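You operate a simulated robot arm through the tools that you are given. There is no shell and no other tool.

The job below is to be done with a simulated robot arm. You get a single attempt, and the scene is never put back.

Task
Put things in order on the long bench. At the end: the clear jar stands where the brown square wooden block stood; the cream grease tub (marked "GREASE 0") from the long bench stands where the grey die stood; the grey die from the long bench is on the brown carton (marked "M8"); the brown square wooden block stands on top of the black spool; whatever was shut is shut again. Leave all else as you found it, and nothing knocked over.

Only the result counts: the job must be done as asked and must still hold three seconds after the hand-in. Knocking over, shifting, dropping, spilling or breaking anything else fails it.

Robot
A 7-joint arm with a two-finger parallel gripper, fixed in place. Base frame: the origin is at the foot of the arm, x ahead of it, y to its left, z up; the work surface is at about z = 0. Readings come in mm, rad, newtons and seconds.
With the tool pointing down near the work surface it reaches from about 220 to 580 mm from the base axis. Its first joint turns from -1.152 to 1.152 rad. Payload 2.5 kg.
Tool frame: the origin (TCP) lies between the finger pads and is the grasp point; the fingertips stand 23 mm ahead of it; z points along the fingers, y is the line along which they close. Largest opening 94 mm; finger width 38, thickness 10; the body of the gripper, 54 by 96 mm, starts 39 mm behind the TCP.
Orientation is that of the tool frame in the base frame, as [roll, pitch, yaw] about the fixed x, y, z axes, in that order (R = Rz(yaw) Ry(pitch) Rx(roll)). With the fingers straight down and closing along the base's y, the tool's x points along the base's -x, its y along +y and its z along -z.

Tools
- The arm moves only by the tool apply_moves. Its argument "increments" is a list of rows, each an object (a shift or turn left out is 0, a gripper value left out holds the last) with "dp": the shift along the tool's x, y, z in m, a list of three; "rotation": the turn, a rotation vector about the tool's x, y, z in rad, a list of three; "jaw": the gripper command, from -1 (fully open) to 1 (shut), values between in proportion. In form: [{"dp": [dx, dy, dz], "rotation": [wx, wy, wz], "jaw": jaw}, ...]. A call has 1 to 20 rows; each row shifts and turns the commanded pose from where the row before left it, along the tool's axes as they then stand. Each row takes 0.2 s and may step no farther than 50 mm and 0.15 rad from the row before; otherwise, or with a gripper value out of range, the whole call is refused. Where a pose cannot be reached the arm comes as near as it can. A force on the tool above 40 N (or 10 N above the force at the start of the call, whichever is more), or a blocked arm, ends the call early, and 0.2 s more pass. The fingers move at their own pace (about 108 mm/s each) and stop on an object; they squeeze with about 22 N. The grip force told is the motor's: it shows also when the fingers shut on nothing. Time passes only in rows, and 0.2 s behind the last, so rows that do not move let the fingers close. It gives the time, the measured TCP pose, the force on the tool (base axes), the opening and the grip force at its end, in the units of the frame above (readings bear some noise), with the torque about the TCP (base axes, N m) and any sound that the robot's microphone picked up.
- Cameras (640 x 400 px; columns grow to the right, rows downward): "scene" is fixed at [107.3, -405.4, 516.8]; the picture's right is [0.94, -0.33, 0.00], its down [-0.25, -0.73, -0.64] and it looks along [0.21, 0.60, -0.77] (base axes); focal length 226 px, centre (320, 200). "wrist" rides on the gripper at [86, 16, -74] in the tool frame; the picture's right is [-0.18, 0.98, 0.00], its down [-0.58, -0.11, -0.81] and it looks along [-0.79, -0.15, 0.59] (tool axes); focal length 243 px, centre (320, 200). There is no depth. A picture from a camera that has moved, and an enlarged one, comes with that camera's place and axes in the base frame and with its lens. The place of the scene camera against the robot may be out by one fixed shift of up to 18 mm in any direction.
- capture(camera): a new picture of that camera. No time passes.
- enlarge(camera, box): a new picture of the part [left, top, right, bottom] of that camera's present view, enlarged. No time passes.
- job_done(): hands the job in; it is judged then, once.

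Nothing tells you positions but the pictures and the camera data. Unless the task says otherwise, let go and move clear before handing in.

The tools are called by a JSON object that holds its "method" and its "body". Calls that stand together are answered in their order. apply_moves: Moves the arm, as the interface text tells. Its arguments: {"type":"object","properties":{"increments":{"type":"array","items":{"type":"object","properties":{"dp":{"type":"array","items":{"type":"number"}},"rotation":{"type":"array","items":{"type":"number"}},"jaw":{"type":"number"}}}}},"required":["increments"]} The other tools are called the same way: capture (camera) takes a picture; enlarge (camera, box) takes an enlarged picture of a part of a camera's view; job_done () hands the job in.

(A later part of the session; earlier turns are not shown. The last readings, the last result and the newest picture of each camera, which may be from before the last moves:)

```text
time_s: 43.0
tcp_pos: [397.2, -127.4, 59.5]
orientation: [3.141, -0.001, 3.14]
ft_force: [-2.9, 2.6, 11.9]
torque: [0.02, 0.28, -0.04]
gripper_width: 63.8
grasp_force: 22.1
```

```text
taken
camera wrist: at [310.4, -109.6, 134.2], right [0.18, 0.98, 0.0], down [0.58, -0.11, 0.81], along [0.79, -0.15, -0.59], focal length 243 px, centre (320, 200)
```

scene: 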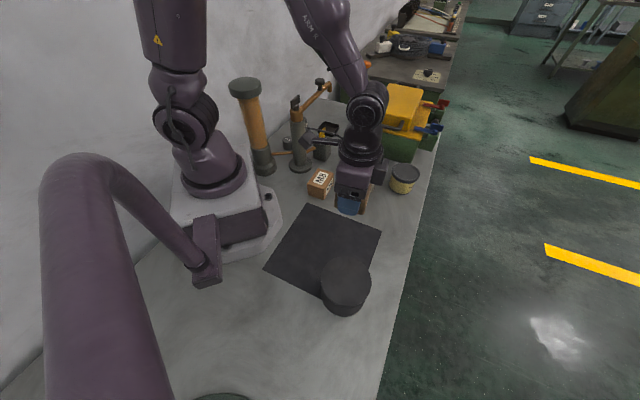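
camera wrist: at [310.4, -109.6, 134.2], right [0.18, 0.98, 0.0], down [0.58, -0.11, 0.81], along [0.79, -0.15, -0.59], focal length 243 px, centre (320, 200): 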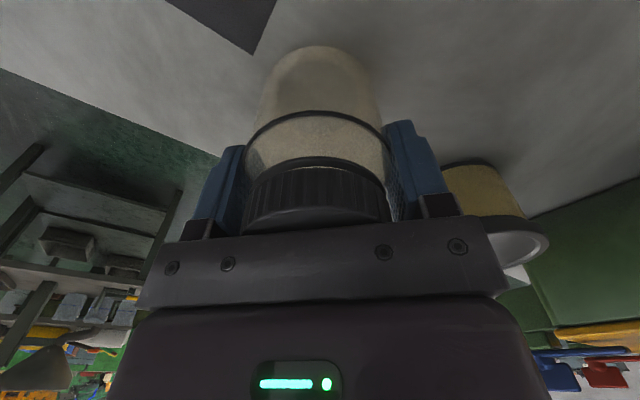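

The jar is touching down at the block's old spot. I'll release and rise straight up.

{"method": "apply_moves", "body": {"increments": [{"jaw": 0.1}, {"jaw": -0.5}, {"jaw": -1}, {"jaw": -1}, {"dp": [0, 0, -0.03]}, {"dp": [0, 0, -0.04]}, {"dp": [0, 0, -0.04]}, {"dp": [0, 0, -0.04]}, {"dp": [0, 0, -0.04]}, {"dp": [0, 0, -0.02]}]}}

{"method": "capture", "body": {"camera": "wrist"}}

{"method": "enlarge", "body": {"camera": "wrist", "box": [230, 0, 430, 170]}}

{"method": "enlarge", "body": {"camera": "scene", "box": [330, 120, 450, 240]}}

```text
time_s: 45.2
tcp_pos: [398.0, -126.0, 270.1]
orientation: [-3.141, 0.0, -3.141]
ft_force: [0.0, -0.2, -0.1]
torque: [0.0, 0.01, 0.02]
gripper_width: 94.1
grasp_force: 0.1
```

```text
taken
camera wrist: at [310.8, -108.8, 344.7], right [0.18, 0.98, 0.0], down [0.58, -0.11, 0.81], along [0.79, -0.15, -0.59], focal length 243 px, centre (320, 200)
```

wrist: 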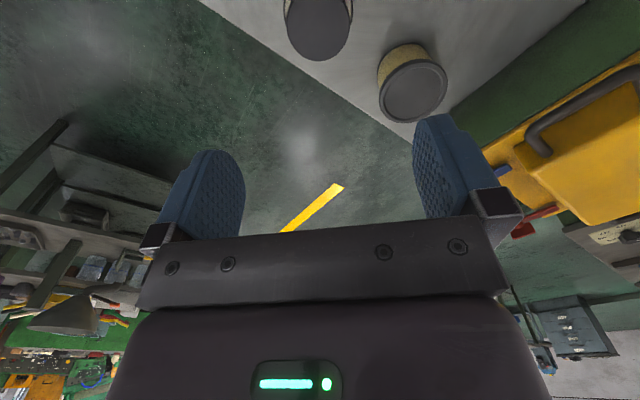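

```text
2.35 times, centred on (330, 85) of wrist
camera zoom: at [310.8, -108.8, 344.7], right [0.18, 0.98, 0.0], down [0.58, -0.11, 0.81], along [0.79, -0.15, -0.59], focal length 571 px, centre (296, 471)
```

zoom: 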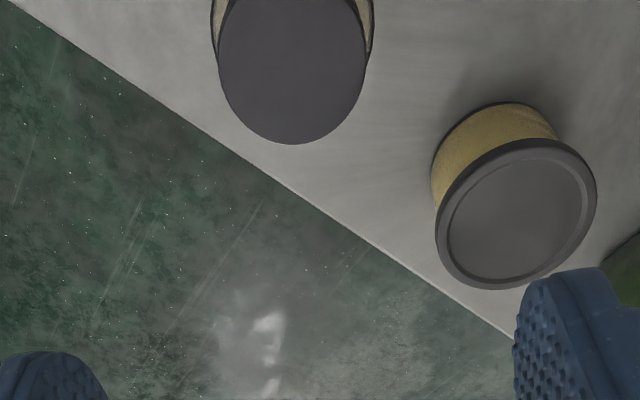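

```text
3.33 times, centred on (390, 180) of scene
camera zoom: at [107.3, -405.4, 516.8], right [0.94, -0.33, 0.0], down [-0.25, -0.73, -0.64], along [0.21, 0.6, -0.77], focal length 753 px, centre (87, 267)
```

zoom: 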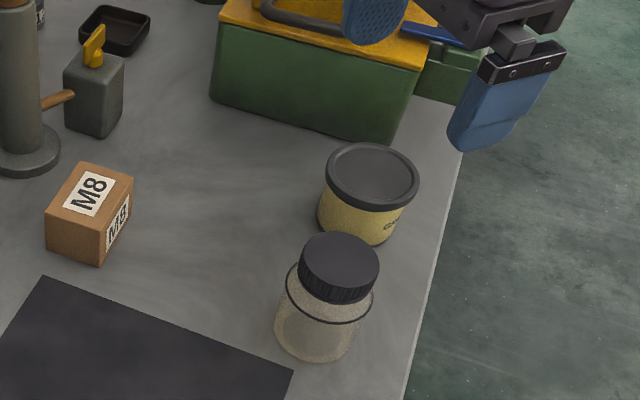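

The jar stands upright at the block's old place. The tub's lid is about 82 mm wide, so it needs care later. Next I'll go high over the post and spout to the die and take a close look.

{"method": "apply_moves", "body": {"increments": [{"dp": [0, 0, -0.03]}, {"dp": [0, 0, -0.03]}, {"dp": [0.0089, 0.04307, 0]}, {"dp": [0.0089, 0.04307, 0]}, {"dp": [0.0089, 0.04307, 0]}, {"dp": [0.0089, 0.04307, 0]}, {"dp": [0.0089, 0.04307, 0]}, {"dp": [0.0089, 0.04307, 0]}, {"dp": [0.0089, 0.04307, 0]}, {"dp": [0.0089, 0.04307, 0]}, {"dp": [0.0089, 0.04307, 0]}, {"dp": [0.0089, 0.04307, 0]}]}}

{"method": "apply_moves", "body": {"increments": [{"dp": [0.0089, 0.04307, 0]}, {"dp": [0.0089, 0.04307, 0]}, {"rotation": [0, 0, -0.133]}, {"rotation": [0, 0, -0.133]}, {"rotation": [0, 0, -0.133]}, {"rotation": [0, 0, -0.133]}, {"rotation": [0, 0, -0.133]}, {"rotation": [0, 0, -0.133]}, {"rotation": [0, 0, -0.133]}, {"dp": [0, 0, 0]}]}}

{"method": "capture", "body": {"camera": "wrist"}}

{"method": "capture", "body": {"camera": "scene"}}

```text
time_s: 47.8
tcp_pos: [306.9, 302.9, 329.7]
orientation: [3.141, 0.001, -3.14]
ft_force: [-0.3, -0.3, -0.1]
torque: [0.03, 0.01, 0.02]
gripper_width: 94.1
grasp_force: 0.1
```

```text
time_s: 50.0
tcp_pos: [290.3, 392.4, 329.0]
orientation: [3.141, 0.0, -2.211]
ft_force: [0.3, 0.4, 0.5]
torque: [-0.02, -0.01, -0.02]
gripper_width: 93.8
grasp_force: 0.1
```

```text
taken
camera wrist: at [225.2, 332.2, 403.2], right [-0.68, 0.73, 0.0], down [0.43, 0.4, 0.81], along [0.59, 0.55, -0.59], focal length 243 px, centre (320, 200)
```

wrist: 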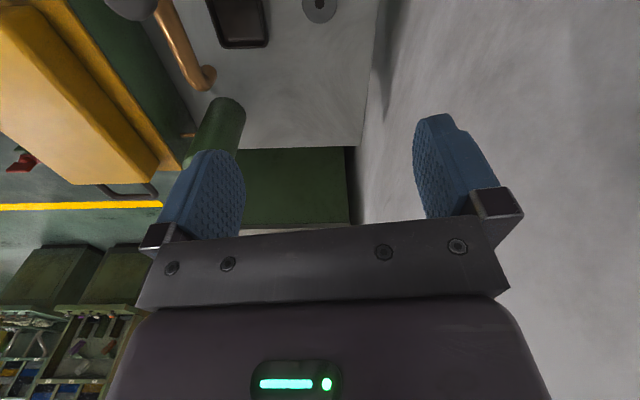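

```text
taken
```

scene: 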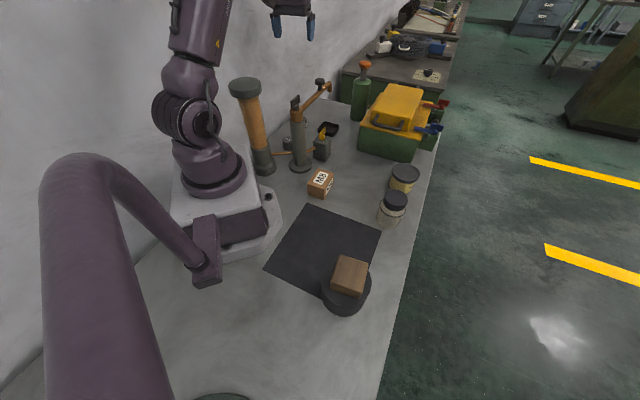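

{"method": "enlarge", "body": {"camera": "wrist", "box": [180, 0, 400, 130]}}

{"method": "enlarge", "body": {"camera": "wrist", "box": [290, 0, 350, 40]}}

```text
2.91 times, centred on (290, 65) of wrist
camera zoom: at [225.2, 332.2, 403.2], right [-0.68, 0.73, 0.0], down [0.43, 0.4, 0.81], along [0.59, 0.55, -0.59], focal length 706 px, centre (407, 593)
```

zoom: 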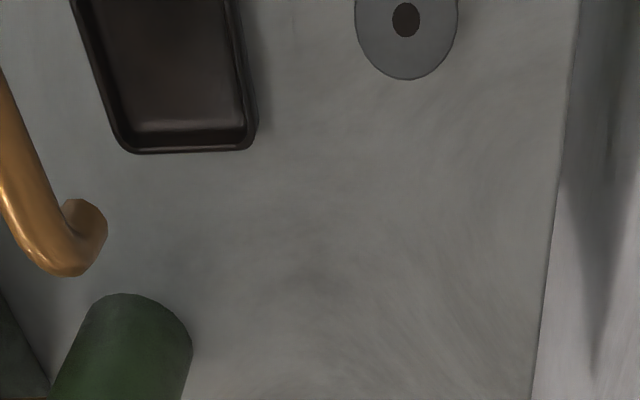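

```text
10.00 times, centred on (320, 20) of wrist
camera zoom: at [225.2, 332.2, 403.2], right [-0.68, 0.73, 0.0], down [0.43, 0.4, 0.81], along [0.59, 0.55, -0.59], focal length 2426 px, centre (320, 2000)
```

zoom: 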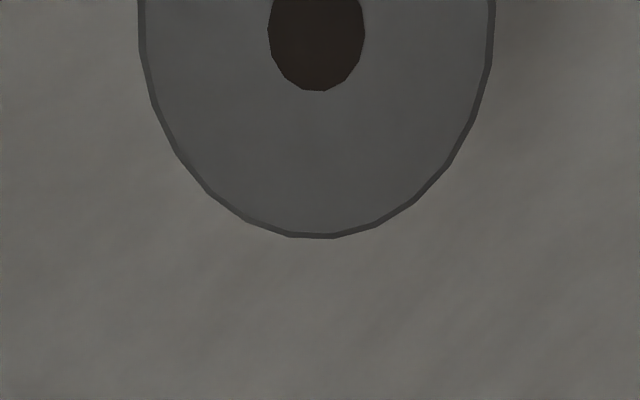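

{"method": "apply_moves", "body": {"increments": [{"dp": [0, 0, 0.0325]}, {"dp": [0, 0, 0.0325]}, {"dp": [0, 0, 0.0325]}, {"dp": [0, 0, 0.0325]}, {"dp": [0, 0, 0]}, {"dp": [0, 0, 0]}]}}

{"method": "capture", "body": {"camera": "wrist"}}

{"method": "enlarge", "body": {"camera": "wrist", "box": [280, 0, 360, 80]}}

{"method": "enlarge", "body": {"camera": "scene", "box": [250, 50, 380, 180]}}

```text
time_s: 51.4
tcp_pos: [289.7, 390.5, 199.0]
orientation: [3.141, 0.0, -2.211]
ft_force: [0.0, 0.2, 0.3]
torque: [0.01, -0.01, -0.01]
gripper_width: 94.1
grasp_force: 0.0
```

```text
taken
camera wrist: at [224.3, 332.2, 273.3], right [-0.68, 0.73, 0.0], down [0.43, 0.4, 0.81], along [0.59, 0.55, -0.59], focal length 243 px, centre (320, 200)
```

wrist: 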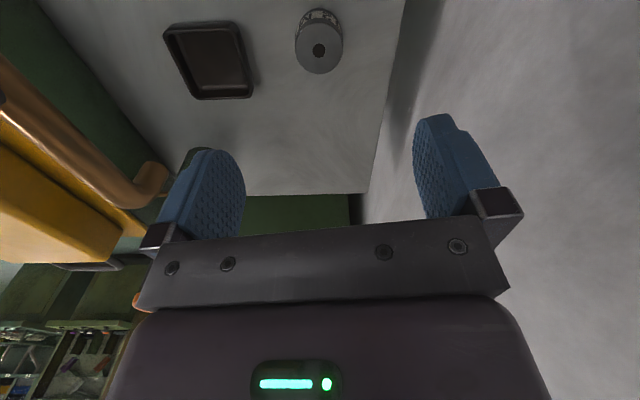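

```text
5.00 times, centred on (320, 40) of wrist
camera zoom: at [224.3, 332.2, 273.3], right [-0.68, 0.73, 0.0], down [0.43, 0.4, 0.81], along [0.59, 0.55, -0.59], focal length 1213 px, centre (320, 1000)
```

zoom: 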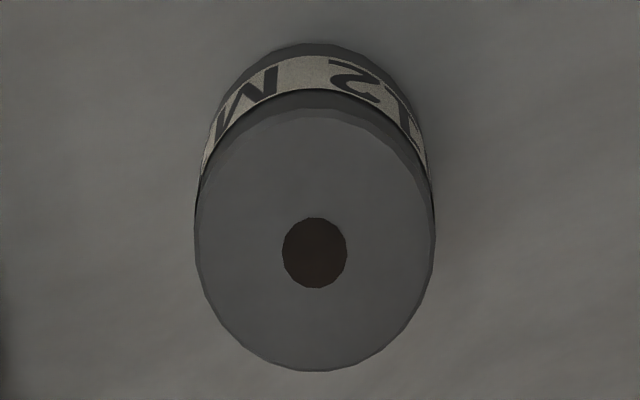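

```text
3.08 times, centred on (315, 115) of scene
camera zoom: at [107.3, -405.4, 516.8], right [0.94, -0.33, 0.0], down [-0.25, -0.73, -0.64], along [0.21, 0.6, -0.77], focal length 695 px, centre (335, 462)
```

zoom: 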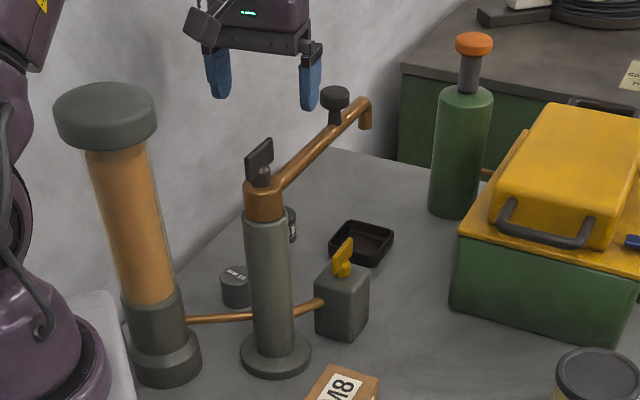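

The die reads M12 with a bore, about 44 mm in diameter and 30 mm high, centred at (297.7, 398.8). I'll centre over it and go down partway to verify.

{"method": "apply_moves", "body": {"increments": [{"dp": [-0.0113, -0.0031, 0.03]}, {"dp": [0, 0, 0.04]}, {"dp": [0, 0, 0.04]}, {"dp": [0, 0, 0]}, {"dp": [0, 0, 0]}]}}

{"method": "capture", "body": {"camera": "wrist"}}

{"method": "enlarge", "body": {"camera": "wrist", "box": [260, 60, 380, 160]}}

```text
time_s: 52.6
tcp_pos: [299.9, 396.5, 89.0]
orientation: [-3.142, 0.001, -2.208]
ft_force: [1.4, -0.4, -0.5]
torque: [-0.01, 0.01, -0.01]
gripper_width: 93.9
grasp_force: 0.0
```

```text
taken
camera wrist: at [234.8, 338.6, 163.4], right [-0.68, 0.73, 0.0], down [0.43, 0.4, 0.81], along [0.59, 0.55, -0.59], focal length 243 px, centre (320, 200)
```

wrist: 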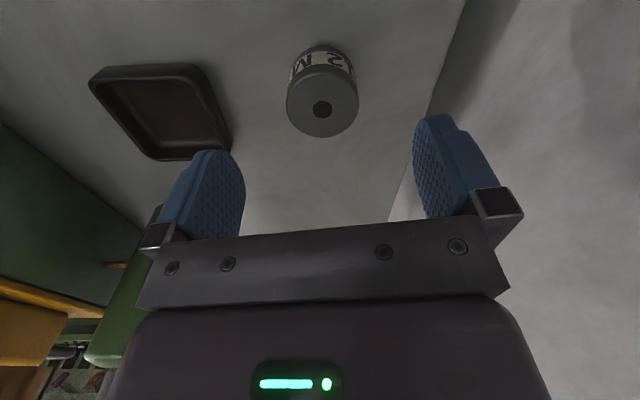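

```text
4.00 times, centred on (320, 110) of wrist
camera zoom: at [234.8, 338.6, 163.4], right [-0.68, 0.73, 0.0], down [0.43, 0.4, 0.81], along [0.59, 0.55, -0.59], focal length 970 px, centre (320, 560)
```

zoom: 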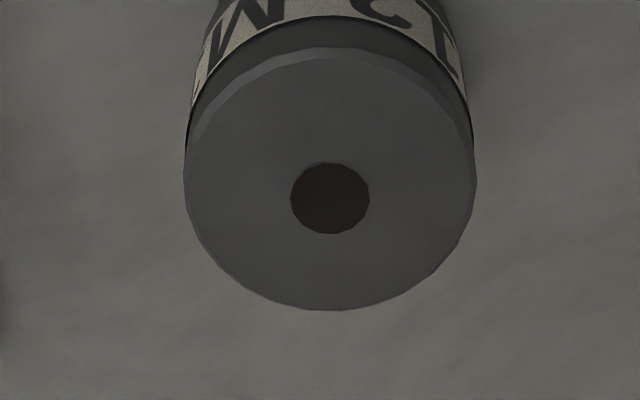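

Centred within 1.5 mm. I'll descend and grip the die.

{"method": "apply_moves", "body": {"increments": [{"dp": [-0.0008, 0.0014, 0.03]}, {"dp": [0, 0, 0.0314]}, {"dp": [0, 0, 0]}, {"dp": [0, 0, 0]}]}}

{"method": "capture", "body": {"camera": "wrist"}}

```text
time_s: 53.6
tcp_pos: [297.8, 400.2, 27.1]
orientation: [-3.141, 0.001, -2.211]
ft_force: [-0.6, 0.3, 0.4]
torque: [-0.01, -0.01, 0.03]
gripper_width: 93.7
grasp_force: 0.1
```

```text
taken
camera wrist: at [233.7, 341.3, 101.6], right [-0.68, 0.73, 0.0], down [0.43, 0.4, 0.81], along [0.59, 0.55, -0.59], focal length 243 px, centre (320, 200)
```

wrist: 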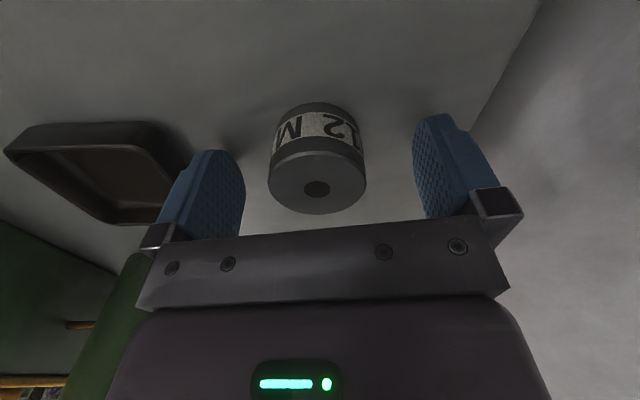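

{"method": "apply_moves", "body": {"increments": [{"dp": [-0.0006, -0.0008, 0], "jaw": 0}, {"jaw": 0.6}, {"jaw": 1}, {"jaw": 1}, {"jaw": 1}]}}

{"method": "capture", "body": {"camera": "wrist"}}

```text
time_s: 54.8
tcp_pos: [299.8, 399.2, 27.9]
orientation: [3.141, -0.002, -2.211]
ft_force: [-2.3, 1.4, 2.6]
torque: [-0.02, 0.04, -0.05]
gripper_width: 43.5
grasp_force: 22.1
```

```text
taken
camera wrist: at [234.9, 341.1, 102.0], right [-0.68, 0.73, 0.0], down [0.43, 0.4, 0.81], along [0.59, 0.55, -0.59], focal length 243 px, centre (320, 200)
```

wrist: 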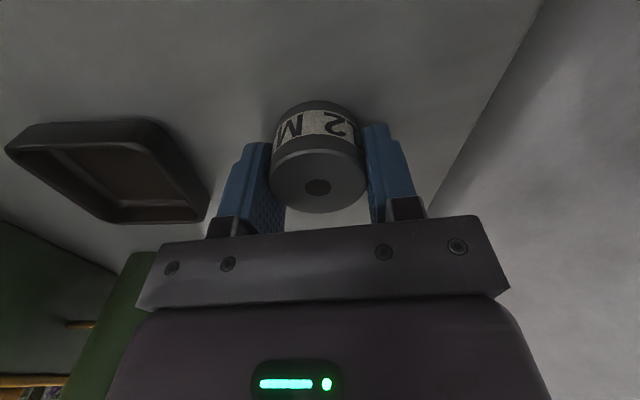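

The die is gripped (43.5 mm), so its original centre was about (298.8, 400). I'll lift high and carry it over the post and spout to the carton side for a measuring view.

{"method": "apply_moves", "body": {"increments": [{"dp": [0, 0, -0.02]}, {"dp": [0, 0, -0.045]}, {"dp": [0, 0, -0.048]}, {"dp": [0, 0, -0.048]}, {"dp": [0, 0, -0.048]}, {"dp": [0, 0, -0.048]}, {"dp": [0, 0, -0.035]}, {"dp": [0, 0, 0]}]}}

{"method": "apply_moves", "body": {"increments": [{"dp": [0.04263, -0.02203, 0]}, {"dp": [0.04263, -0.02203, 0]}, {"dp": [0.04263, -0.02203, 0]}, {"dp": [0.04263, -0.02203, 0]}, {"dp": [0.04263, -0.02203, 0]}, {"dp": [0.04263, -0.02203, 0]}, {"dp": [0.04263, -0.02203, 0]}, {"dp": [0.04263, -0.02203, 0]}, {"dp": [0.04263, -0.02203, 0]}, {"dp": [0.04263, -0.02203, 0]}, {"rotation": [0, 0, 0.13294]}, {"rotation": [0, 0, 0.13294]}, {"rotation": [0, 0, 0.13294]}, {"rotation": [0, 0, 0.13294]}, {"rotation": [0, 0, 0.13294]}, {"rotation": [0, 0, 0.13294]}, {"rotation": [0, 0, 0.13294]}]}}

{"method": "apply_moves", "body": {"increments": [{"dp": [0, 0, 0.035]}, {"dp": [0, 0, 0.035]}, {"dp": [0, 0, 0.03]}, {"dp": [0, 0, 0]}]}}

{"method": "capture", "body": {"camera": "wrist"}}

{"method": "capture", "body": {"camera": "scene"}}

```text
time_s: 56.6
tcp_pos: [298.0, 398.9, 319.2]
orientation: [3.139, 0.001, -2.208]
ft_force: [0.4, 0.5, -3.2]
torque: [0.01, -0.01, -0.01]
gripper_width: 43.4
grasp_force: 22.7
```

```text
time_s: 60.2
tcp_pos: [221.5, -73.8, 318.5]
orientation: [3.141, 0.0, 3.137]
ft_force: [-0.1, -0.6, -3.2]
torque: [-0.02, -0.02, 0.01]
gripper_width: 43.3
grasp_force: 21.6
```

```text
time_s: 61.2
tcp_pos: [222.4, -73.6, 220.1]
orientation: [3.141, 0.0, -3.142]
ft_force: [0.2, -0.3, -3.5]
torque: [0.0, -0.02, 0.0]
gripper_width: 43.6
grasp_force: 22.3
```

```text
taken
camera wrist: at [135.1, -56.9, 294.0], right [0.18, 0.98, 0.0], down [0.58, -0.11, 0.81], along [0.79, -0.15, -0.59], focal length 243 px, centre (320, 200)
```

wrist: 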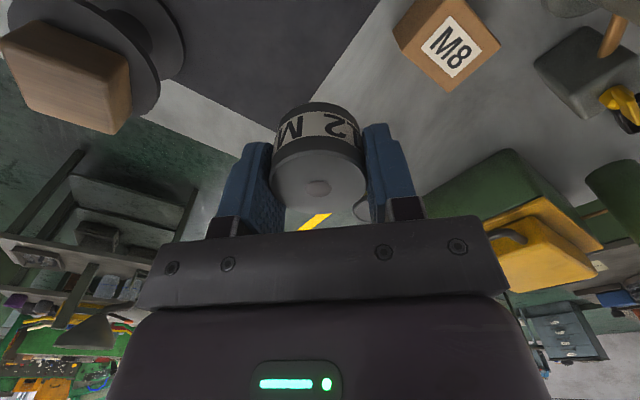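

```text
taken
```

scene: 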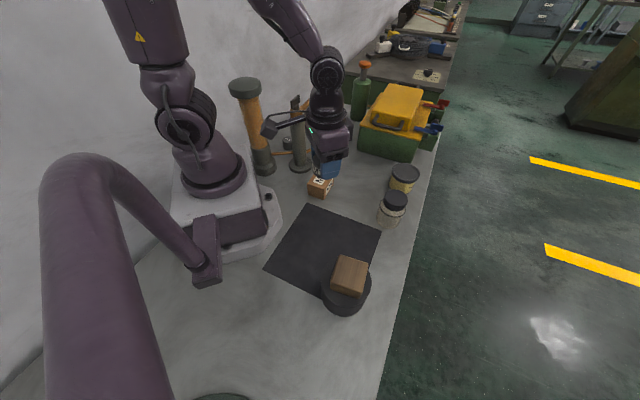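

{"method": "enlarge", "body": {"camera": "wrist", "box": [380, 0, 520, 100]}}

{"method": "enlarge", "body": {"camera": "scene", "box": [285, 110, 365, 220]}}

```text
4.00 times, centred on (450, 50) of wrist
camera zoom: at [135.1, -56.9, 294.0], right [0.18, 0.98, 0.0], down [0.58, -0.11, 0.81], along [0.79, -0.15, -0.59], focal length 970 px, centre (-200, 800)
```

zoom: 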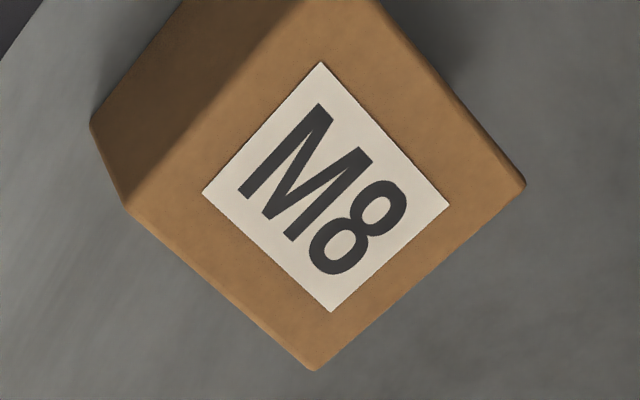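

```text
3.64 times, centred on (325, 165) of scene
camera zoom: at [107.4, -405.4, 516.8], right [0.94, -0.33, 0.0], down [-0.25, -0.73, -0.64], along [0.21, 0.6, -0.77], focal length 822 px, centre (302, 327)
```

zoom: 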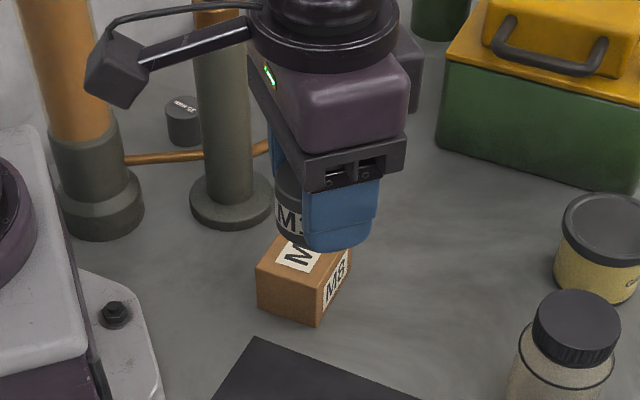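

The carton measures about 72×53×50 mm with its top centre near (253.5, 43.8). I'll bring the die over it, staying clear of the post, and check before lowering.

{"method": "apply_moves", "body": {"increments": [{"dp": [-0.01063, 0.0389, 0]}, {"dp": [-0.01063, 0.0389, 0]}, {"dp": [-0.01063, 0.0389, 0]}, {"dp": [0, 0, 0.04]}, {"dp": [0, 0, 0.04]}, {"dp": [0, 0, 0]}, {"dp": [0, 0, 0]}]}}

{"method": "capture", "body": {"camera": "wrist"}}

{"method": "enlarge", "body": {"camera": "wrist", "box": [230, 0, 410, 130]}}

{"method": "enlarge", "body": {"camera": "scene", "box": [265, 90, 365, 220]}}

```text
time_s: 62.8
tcp_pos: [251.2, 41.5, 140.6]
orientation: [-3.142, -0.001, -3.141]
ft_force: [0.1, 0.2, -3.8]
torque: [0.01, -0.03, -0.01]
gripper_width: 43.5
grasp_force: 21.7
```

```text
taken
camera wrist: at [164.1, 60.2, 214.4], right [0.18, 0.98, 0.0], down [0.58, -0.11, 0.81], along [0.79, -0.15, -0.59], focal length 243 px, centre (320, 200)
```

wrist: 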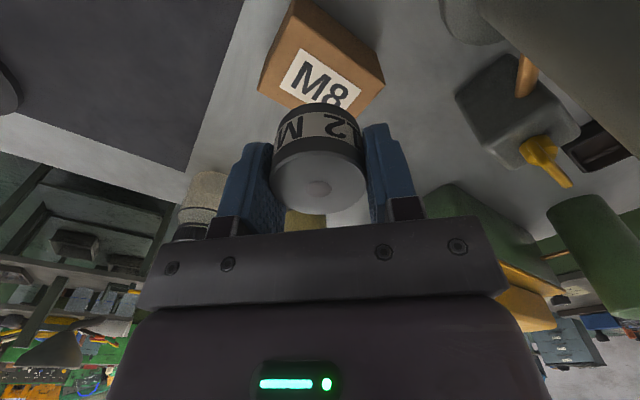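

```text
3.08 times, centred on (320, 65) of wrist
camera zoom: at [164.1, 60.2, 214.4], right [0.18, 0.98, 0.0], down [0.58, -0.11, 0.81], along [0.79, -0.15, -0.59], focal length 746 px, centre (320, 615)
```

zoom: 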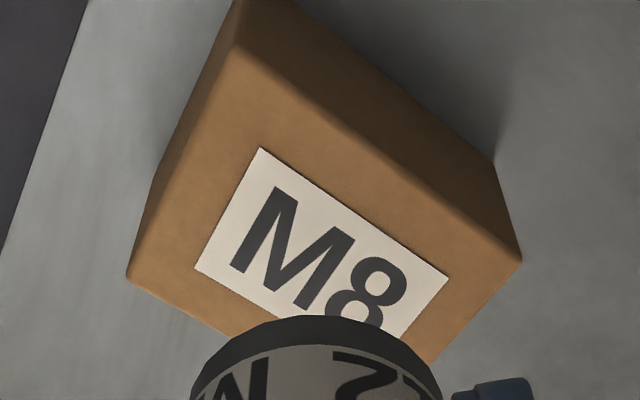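

```text
3.08 times, centred on (315, 155) of scene
camera zoom: at [107.4, -405.4, 516.8], right [0.94, -0.33, 0.0], down [-0.25, -0.73, -0.64], along [0.21, 0.6, -0.77], focal length 695 px, centre (335, 338)
```

zoom: 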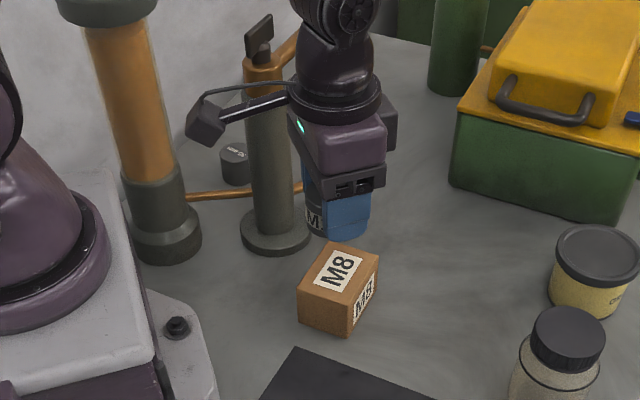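

{"method": "apply_moves", "body": {"increments": [{"dp": [-0.003, 0, 0.025]}, {"dp": [0, 0, 0.025]}, {"dp": [0, 0, 0]}, {"dp": [0, 0, 0]}]}}

{"method": "enlarge", "body": {"camera": "wrist", "box": [210, 20, 430, 160]}}

{"method": "enlarge", "body": {"camera": "scene", "box": [285, 140, 355, 210]}}

```text
time_s: 63.8
tcp_pos: [254.8, 43.9, 89.6]
orientation: [-3.141, 0.001, -3.141]
ft_force: [-0.5, -0.1, -3.9]
torque: [-0.02, 0.0, -0.02]
gripper_width: 43.5
grasp_force: 22.3
```

```text
2.86 times, centred on (320, 90) of wrist
camera zoom: at [168.4, 60.4, 164.7], right [0.18, 0.98, 0.0], down [0.58, -0.11, 0.81], along [0.79, -0.15, -0.59], focal length 693 px, centre (320, 514)
```

zoom: 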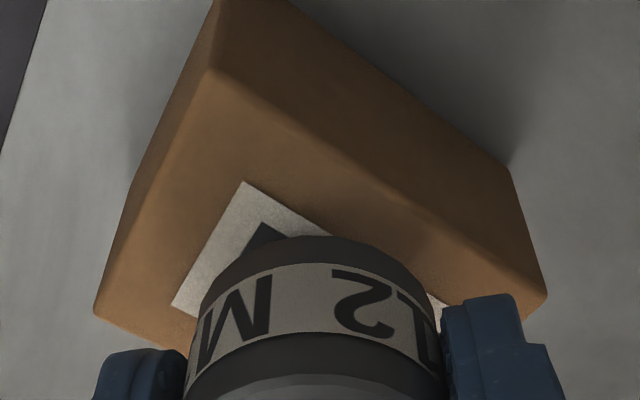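

```text
5.71 times, centred on (320, 175) of scene
camera zoom: at [107.4, -405.4, 516.8], right [0.94, -0.33, 0.0], down [-0.25, -0.73, -0.64], along [0.21, 0.6, -0.77], focal length 1291 px, centre (320, 343)
```

zoom: 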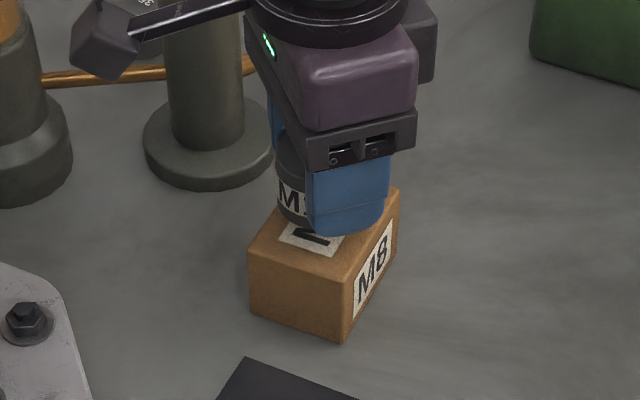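

Well centred over the carton. I'll lower the last bit in small steps.

{"method": "apply_moves", "body": {"increments": [{"dp": [0, 0, 0.006]}, {"dp": [0, 0, 0.003]}, {"dp": [0, 0, 0]}]}}

{"method": "apply_moves", "body": {"increments": [{"dp": [0, 0, 0.001]}, {"dp": [0, 0, 0.001]}]}}

```text
time_s: 64.6
tcp_pos: [256.4, 43.3, 80.0]
orientation: [-3.141, 0.001, 3.141]
ft_force: [0.2, -0.5, -3.8]
torque: [-0.02, 0.0, -0.01]
gripper_width: 43.4
grasp_force: 21.8
```

```text
time_s: 65.2
tcp_pos: [256.4, 41.9, 79.2]
orientation: [-3.141, -0.001, 3.141]
ft_force: [-1.1, -0.3, -4.0]
torque: [-0.02, -0.01, 0.01]
gripper_width: 43.5
grasp_force: 22.1
```

{"method": "apply_moves", "body": {"increments": [{"dp": [0, 0, 0.001]}, {"dp": [0, 0, 0]}]}}

{"method": "enlarge", "body": {"camera": "scene", "box": [285, 140, 355, 210]}}

```text
time_s: 65.8
tcp_pos: [257.0, 42.4, 78.2]
orientation: [-3.141, 0.0, -3.141]
ft_force: [0.4, -0.3, -3.2]
torque: [0.0, 0.0, 0.0]
gripper_width: 43.5
grasp_force: 21.9
```

```text
5.71 times, centred on (320, 175) of scene
camera zoom: at [107.4, -405.4, 516.8], right [0.94, -0.33, 0.0], down [-0.25, -0.73, -0.64], along [0.21, 0.6, -0.77], focal length 1291 px, centre (320, 343)
```

zoom: 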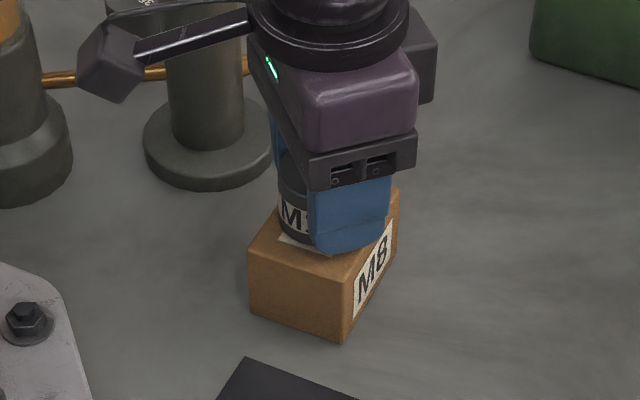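

{"method": "apply_moves", "body": {"increments": [{"dp": [0, 0, 0.001]}, {"dp": [0, 0, 0]}]}}

{"method": "capture", "body": {"camera": "wrist"}}

```text
time_s: 66.4
tcp_pos: [256.3, 42.6, 76.1]
orientation: [3.141, 0.0, 3.14]
ft_force: [-3.2, 3.1, 11.0]
torque: [-0.01, 0.08, -0.09]
gripper_width: 43.7
grasp_force: 22.3
```

```text
taken
camera wrist: at [169.6, 60.5, 151.2], right [0.18, 0.98, 0.0], down [0.58, -0.11, 0.81], along [0.79, -0.15, -0.59], focal length 243 px, centre (320, 200)
```

wrist: 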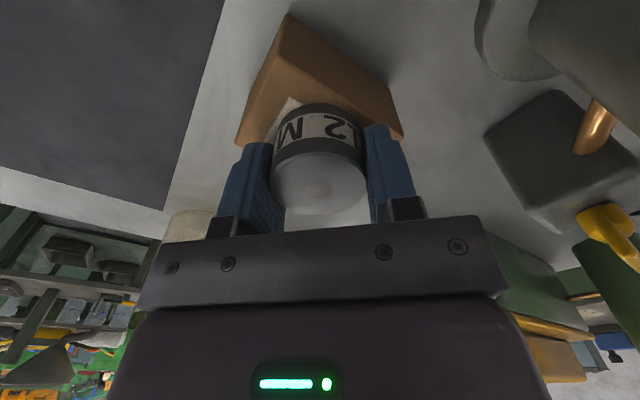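

Contact at 11 N with the die about 2.5 mm off the carton centre. I'll release gently and rise.

{"method": "apply_moves", "body": {"increments": [{"jaw": 0.0}, {"jaw": -0.4}, {"jaw": -0.4}, {"dp": [0, 0, -0.02]}, {"dp": [0, 0, -0.03]}, {"dp": [0, 0, -0.04]}, {"dp": [0, 0, -0.045]}, {"dp": [0, 0, -0.045]}, {"dp": [0, 0, -0.045], "jaw": -1}]}}

{"method": "capture", "body": {"camera": "wrist"}}

{"method": "enlarge", "body": {"camera": "scene", "box": [285, 120, 375, 210]}}

{"method": "enlarge", "body": {"camera": "scene", "box": [340, 130, 440, 240]}}

```text
time_s: 68.4
tcp_pos: [256.5, 41.1, 302.4]
orientation: [-3.141, 0.0, 3.141]
ft_force: [-0.1, -0.6, -0.1]
torque: [0.02, -0.02, 0.01]
gripper_width: 94.0
grasp_force: 0.0
```

```text
taken
camera wrist: at [170.0, 59.7, 377.4], right [0.18, 0.98, 0.0], down [0.58, -0.11, 0.81], along [0.79, -0.15, -0.59], focal length 243 px, centre (320, 200)
```

wrist: 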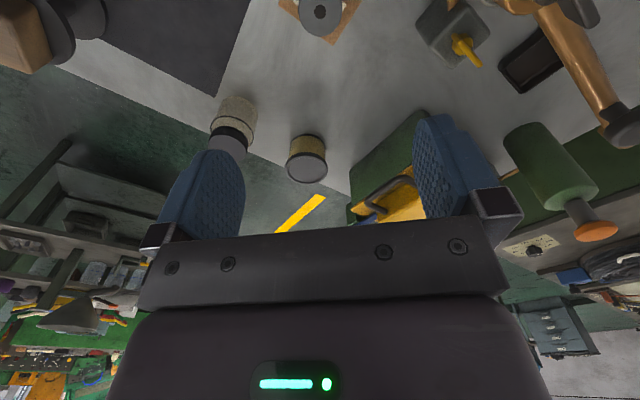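

```text
4.44 times, centred on (330, 165) of scene
camera zoom: at [107.3, -405.4, 516.8], right [0.94, -0.33, 0.0], down [-0.25, -0.73, -0.64], along [0.21, 0.6, -0.77], focal length 1004 px, centre (276, 356)
```

zoom: 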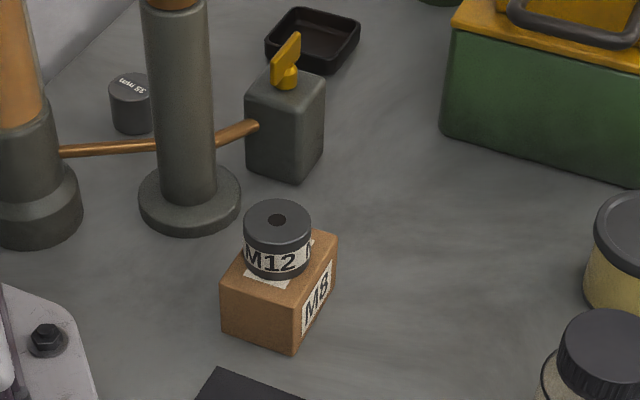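

```text
3.64 times, centred on (390, 185) of scene
camera zoom: at [107.3, -405.4, 516.8], right [0.94, -0.33, 0.0], down [-0.25, -0.73, -0.64], along [0.21, 0.6, -0.77], focal length 822 px, centre (66, 254)
```

zoom: 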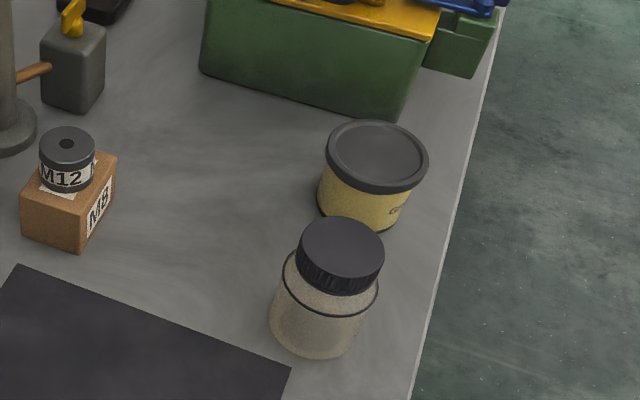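

The die sits squarely on the M8 carton. Now I'll go above the grease tub and measure it.

{"method": "apply_moves", "body": {"increments": [{"dp": [-0.0398, -0.0115, 0.0]}, {"dp": [-0.0398, -0.0115, 0.0]}, {"dp": [-0.0398, -0.0115, 0.0]}, {"dp": [-0.0398, -0.0115, 0.0]}, {"dp": [-0.0398, -0.0115, 0.0]}, {"dp": [-0.0398, -0.0115, 0.0]}, {"dp": [0, 0, 0.04]}, {"dp": [0, 0, 0.04]}, {"dp": [0, 0, 0.02]}, {"dp": [0, 0, 0]}, {"dp": [0, 0, 0]}]}}

{"method": "capture", "body": {"camera": "wrist"}}

{"method": "enlarge", "body": {"camera": "wrist", "box": [230, 0, 420, 120]}}

{"method": "enlarge", "body": {"camera": "scene", "box": [340, 100, 450, 220]}}

```text
time_s: 70.8
tcp_pos: [496.1, -26.3, 202.5]
orientation: [3.141, 0.001, 3.141]
ft_force: [-0.1, 0.3, -0.3]
torque: [-0.02, 0.04, 0.04]
gripper_width: 94.1
grasp_force: 0.1
```

```text
taken
camera wrist: at [409.0, -8.6, 276.4], right [0.18, 0.98, 0.0], down [0.58, -0.11, 0.81], along [0.79, -0.15, -0.59], focal length 243 px, centre (320, 200)
```

wrist: 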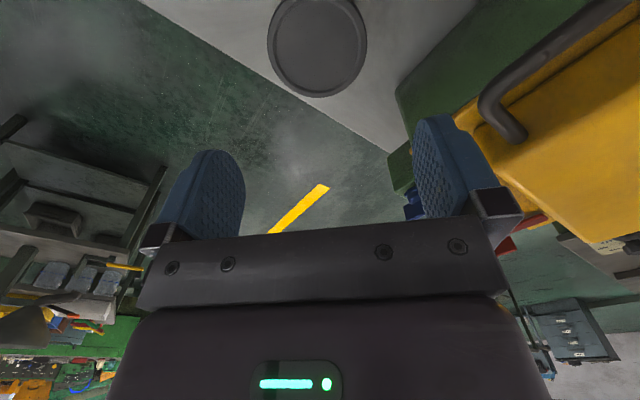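

```text
3.33 times, centred on (325, 60) of wrist
camera zoom: at [409.0, -8.6, 276.4], right [0.18, 0.98, 0.0], down [0.58, -0.11, 0.81], along [0.79, -0.15, -0.59], focal length 809 px, centre (303, 667)
```

zoom: 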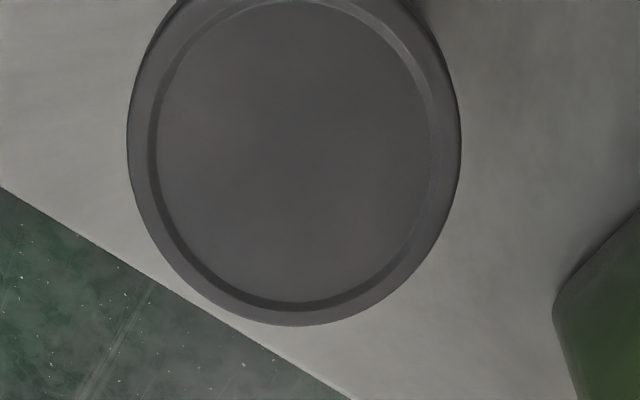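

```text
3.33 times, centred on (395, 160) of scene
camera zoom: at [107.3, -405.4, 516.8], right [0.94, -0.33, 0.0], down [-0.25, -0.73, -0.64], along [0.21, 0.6, -0.77], focal length 753 px, centre (70, 333)
```

zoom: 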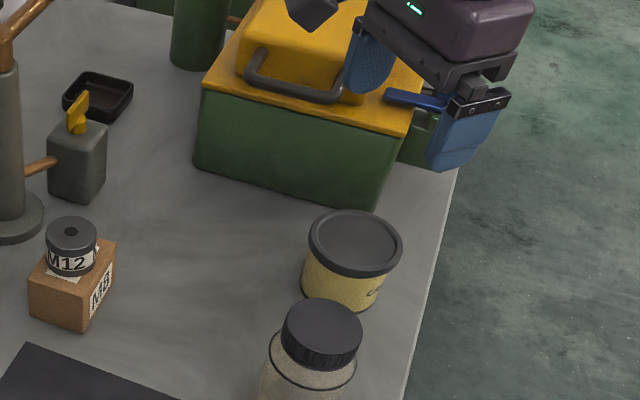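

The tub's lid is about 80 mm across with its top at z≈63, centred at (495.3, -26.7). That leaves about 7 mm of clearance per finger, so I'll centre exactly and check again lower down.

{"method": "apply_moves", "body": {"increments": [{"dp": [0, -0.0021, 0.04]}, {"dp": [0, 0, 0.04]}, {"dp": [0, 0, 0.014]}, {"dp": [0, 0, 0]}, {"dp": [0, 0, 0]}]}}

{"method": "capture", "body": {"camera": "wrist"}}

{"method": "enlarge", "body": {"camera": "wrist", "box": [220, 40, 420, 190]}}

{"method": "enlarge", "body": {"camera": "scene", "box": [360, 120, 440, 210]}}

```text
time_s: 72.0
tcp_pos: [496.4, -29.7, 108.9]
orientation: [3.141, 0.0, -3.142]
ft_force: [-0.9, 0.1, 1.1]
torque: [0.01, -0.01, 0.0]
gripper_width: 94.0
grasp_force: 0.0
```

```text
taken
camera wrist: at [409.1, -11.9, 182.4], right [0.18, 0.98, 0.0], down [0.58, -0.11, 0.81], along [0.79, -0.15, -0.59], focal length 243 px, centre (320, 200)
```

wrist: 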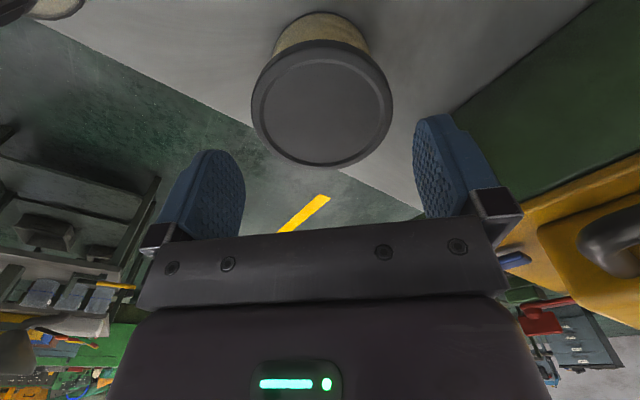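

```text
2.67 times, centred on (320, 115) of wrist
camera zoom: at [409.1, -11.9, 182.4], right [0.18, 0.98, 0.0], down [0.58, -0.11, 0.81], along [0.79, -0.15, -0.59], focal length 647 px, centre (320, 427)
```

zoom: 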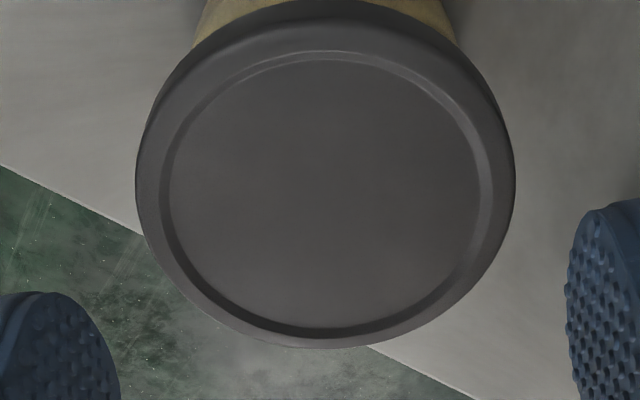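

```text
4.44 times, centred on (400, 165) of scene
camera zoom: at [107.3, -405.4, 516.8], right [0.94, -0.33, 0.0], down [-0.25, -0.73, -0.64], along [0.21, 0.6, -0.77], focal length 1004 px, centre (-36, 356)
```

zoom: 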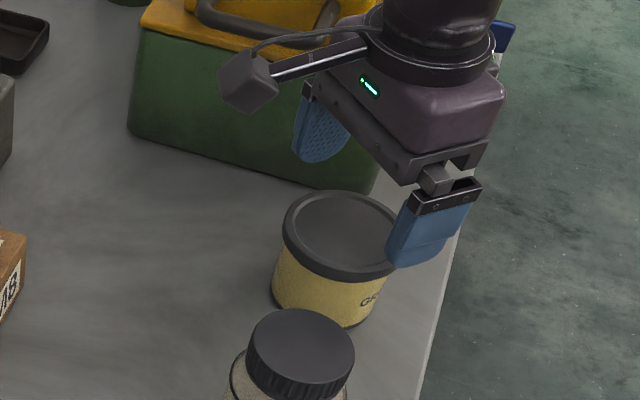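

The centre is within 1.5 mm, so I'll fine-correct and lower slowly around the tub.

{"method": "apply_moves", "body": {"increments": [{"dp": [0.0007, 0.0014, 0.01], "jaw": -1}, {"dp": [0, 0, 0.015]}, {"dp": [0, 0, 0.015]}, {"dp": [0, 0, 0.012]}, {"dp": [0, 0, 0.0084]}, {"dp": [0, 0, 0]}, {"dp": [0, 0, 0]}]}}

{"method": "capture", "body": {"camera": "wrist"}}

{"method": "enlarge", "body": {"camera": "scene", "box": [360, 120, 440, 210]}}

```text
time_s: 73.6
tcp_pos: [493.7, -26.2, 47.1]
orientation: [-3.14, -0.001, -3.141]
ft_force: [0.5, -0.1, 0.4]
torque: [0.0, 0.02, 0.01]
gripper_width: 94.0
grasp_force: 0.1
```

```text
taken
camera wrist: at [406.8, -8.6, 121.2], right [0.18, 0.98, 0.0], down [0.58, -0.11, 0.81], along [0.79, -0.15, -0.59], focal length 243 px, centre (320, 200)
```

wrist: 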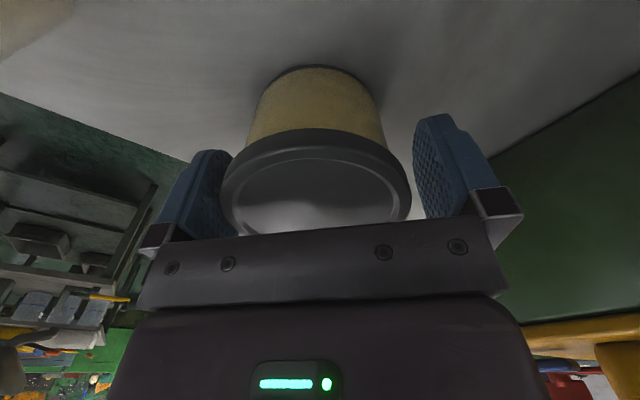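

```text
4.44 times, centred on (400, 165) of scene
camera zoom: at [107.3, -405.4, 516.8], right [0.94, -0.33, 0.0], down [-0.25, -0.73, -0.64], along [0.21, 0.6, -0.77], focal length 1004 px, centre (-36, 356)
```

zoom: 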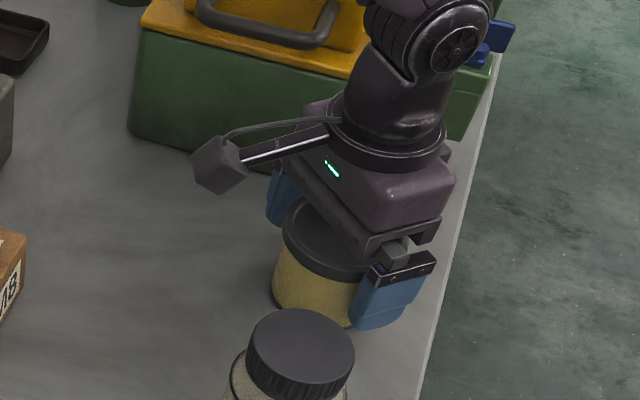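

The gripper drifted about 2 mm toward +y. I'll correct that, then close gently.

{"method": "apply_moves", "body": {"increments": [{"dp": [0, -0.0018, 0]}, {"dp": [0, 0, 0]}, {"jaw": -0.8}, {"jaw": 0}, {"jaw": 1}, {"jaw": 1}]}}

{"method": "capture", "body": {"camera": "wrist"}}

```text
time_s: 75.0
tcp_pos: [494.2, -28.1, 46.9]
orientation: [-3.141, 0.0, -3.14]
ft_force: [0.3, 1.1, 2.1]
torque: [-0.05, 0.01, -0.03]
gripper_width: 81.8
grasp_force: 22.3
```

```text
taken
camera wrist: at [407.0, -10.8, 121.7], right [0.18, 0.98, 0.0], down [0.58, -0.11, 0.81], along [0.79, -0.15, -0.59], focal length 243 px, centre (320, 200)
```

wrist: 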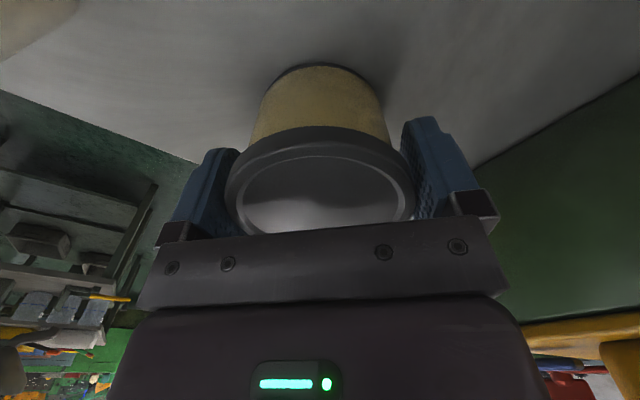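

Gripped on the lid rim (81.8 mm). I'll lift a little and check that the whole tub comes up together.

{"method": "apply_moves", "body": {"increments": [{"dp": [0, 0, -0.005]}, {"dp": [0, 0, -0.01]}, {"dp": [0, 0, -0.015]}, {"dp": [0, 0, 0]}]}}

{"method": "capture", "body": {"camera": "wrist"}}

{"method": "enlarge", "body": {"camera": "scene", "box": [360, 120, 440, 210]}}

```text
time_s: 76.0
tcp_pos: [493.5, -30.0, 76.7]
orientation: [3.14, -0.001, 3.14]
ft_force: [0.6, 0.4, -1.9]
torque: [0.05, -0.01, 0.0]
gripper_width: 82.0
grasp_force: 22.3
```

```text
taken
camera wrist: at [406.9, -11.7, 150.8], right [0.18, 0.98, 0.0], down [0.58, -0.11, 0.81], along [0.79, -0.15, -0.59], focal length 243 px, centre (320, 200)
```

wrist: 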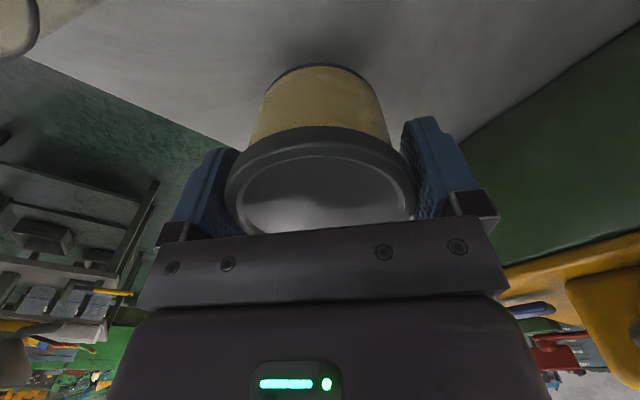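

```text
4.44 times, centred on (400, 165) of scene
camera zoom: at [107.4, -405.4, 516.8], right [0.94, -0.33, 0.0], down [-0.25, -0.73, -0.64], along [0.21, 0.6, -0.77], focal length 1004 px, centre (-36, 356)
```

zoom: 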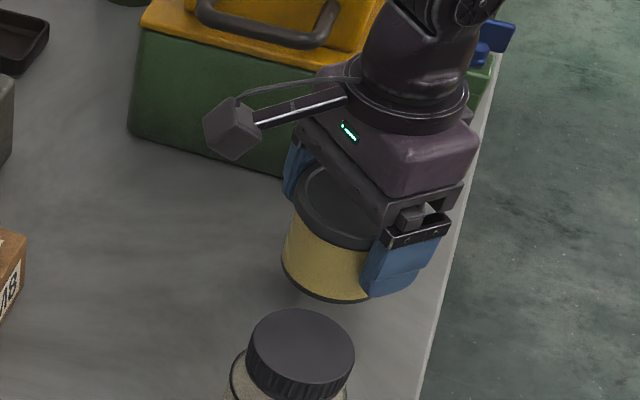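

The tub came up whole and upright. I'll lift high and carry it slowly over to the die's old place.

{"method": "apply_moves", "body": {"increments": [{"dp": [0, 0, -0.02]}, {"dp": [0, 0, -0.035]}, {"dp": [0, 0, -0.035]}, {"dp": [0, 0, -0.035]}, {"dp": [0, 0, -0.035]}, {"dp": [0, 0, -0.035]}, {"dp": [0, 0, -0.035]}, {"dp": [0, 0, -0.023]}, {"dp": [0, 0, 0]}]}}

{"method": "apply_moves", "body": {"increments": [{"dp": [0.007, 0.015, 0]}, {"dp": [0.01386, 0.03055, 0]}, {"dp": [0.01386, 0.03055, 0]}, {"dp": [0.01386, 0.03055, 0]}, {"dp": [0.01386, 0.03055, 0]}, {"dp": [0.01386, 0.03055, 0]}, {"dp": [0.01386, 0.03055, 0]}, {"dp": [0.01386, 0.03055, 0]}, {"dp": [0.01386, 0.03055, 0]}, {"dp": [0.01386, 0.03055, 0]}, {"dp": [0.01386, 0.03055, 0]}, {"dp": [0.01386, 0.03055, 0]}, {"dp": [0.01386, 0.03055, 0]}, {"dp": [0.01386, 0.03055, 0]}, {"dp": [0.007, 0.0155, 0]}, {"dp": [0, 0, 0]}]}}

{"method": "capture", "body": {"camera": "wrist"}}

{"method": "capture", "body": {"camera": "scene"}}

```text
time_s: 78.0
tcp_pos: [494.4, -28.4, 331.0]
orientation: [3.141, 0.001, -3.141]
ft_force: [-0.3, -1.1, -2.3]
torque: [0.01, -0.03, 0.02]
gripper_width: 82.2
grasp_force: 21.7
```

```text
time_s: 81.4
tcp_pos: [298.6, 399.4, 329.0]
orientation: [-3.141, 0.0, -3.141]
ft_force: [-0.2, 0.5, -2.7]
torque: [0.0, 0.01, 0.01]
gripper_width: 81.9
grasp_force: 22.2
```

```text
taken
camera wrist: at [211.7, 417.6, 403.0], right [0.18, 0.98, 0.0], down [0.58, -0.11, 0.81], along [0.79, -0.15, -0.59], focal length 243 px, centre (320, 200)
```

wrist: 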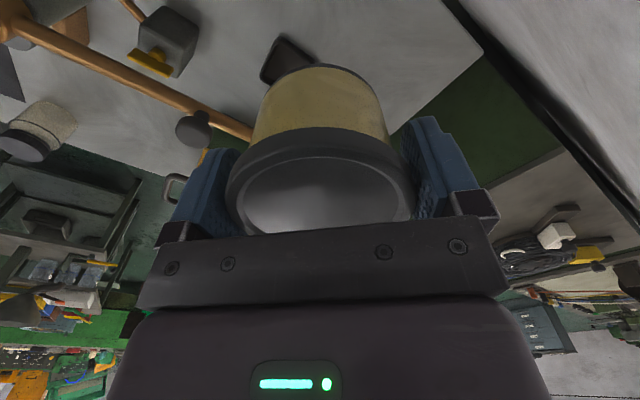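

```text
taken
```

scene: 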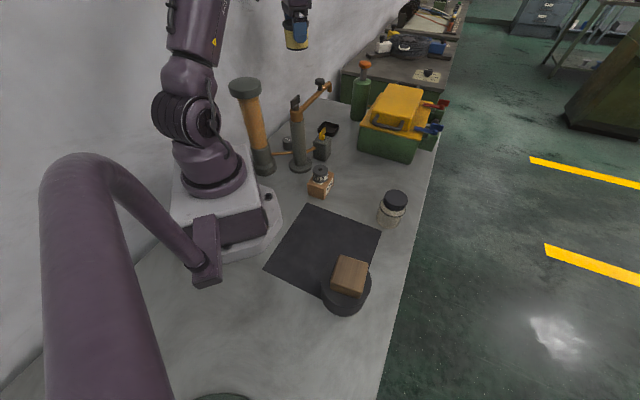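

{"method": "apply_moves", "body": {"increments": [{"rotation": [0, 0, -0.13294]}, {"rotation": [0, 0, -0.13294]}, {"rotation": [0, 0, -0.13294]}, {"rotation": [0, 0, -0.13294]}, {"rotation": [0, 0, -0.13294]}, {"rotation": [0, 0, -0.13294]}, {"rotation": [0, 0, -0.13294]}, {"dp": [0, 0, 0]}, {"dp": [0, 0, 0]}]}}

{"method": "capture", "body": {"camera": "wrist"}}

```text
time_s: 83.4
tcp_pos: [299.8, 400.4, 329.8]
orientation: [-3.141, 0.0, -2.21]
ft_force: [0.7, 0.0, -1.8]
torque: [0.03, 0.01, 0.0]
gripper_width: 82.0
grasp_force: 21.5
```

```text
taken
camera wrist: at [234.9, 341.4, 404.0], right [-0.68, 0.73, 0.0], down [0.43, 0.4, 0.81], along [0.59, 0.55, -0.59], focal length 243 px, centre (320, 200)
```

wrist: 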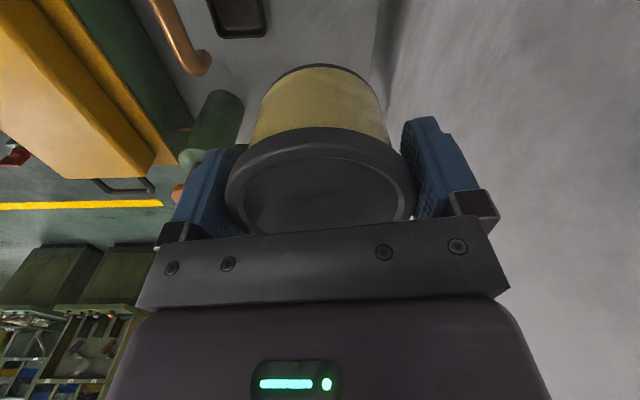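

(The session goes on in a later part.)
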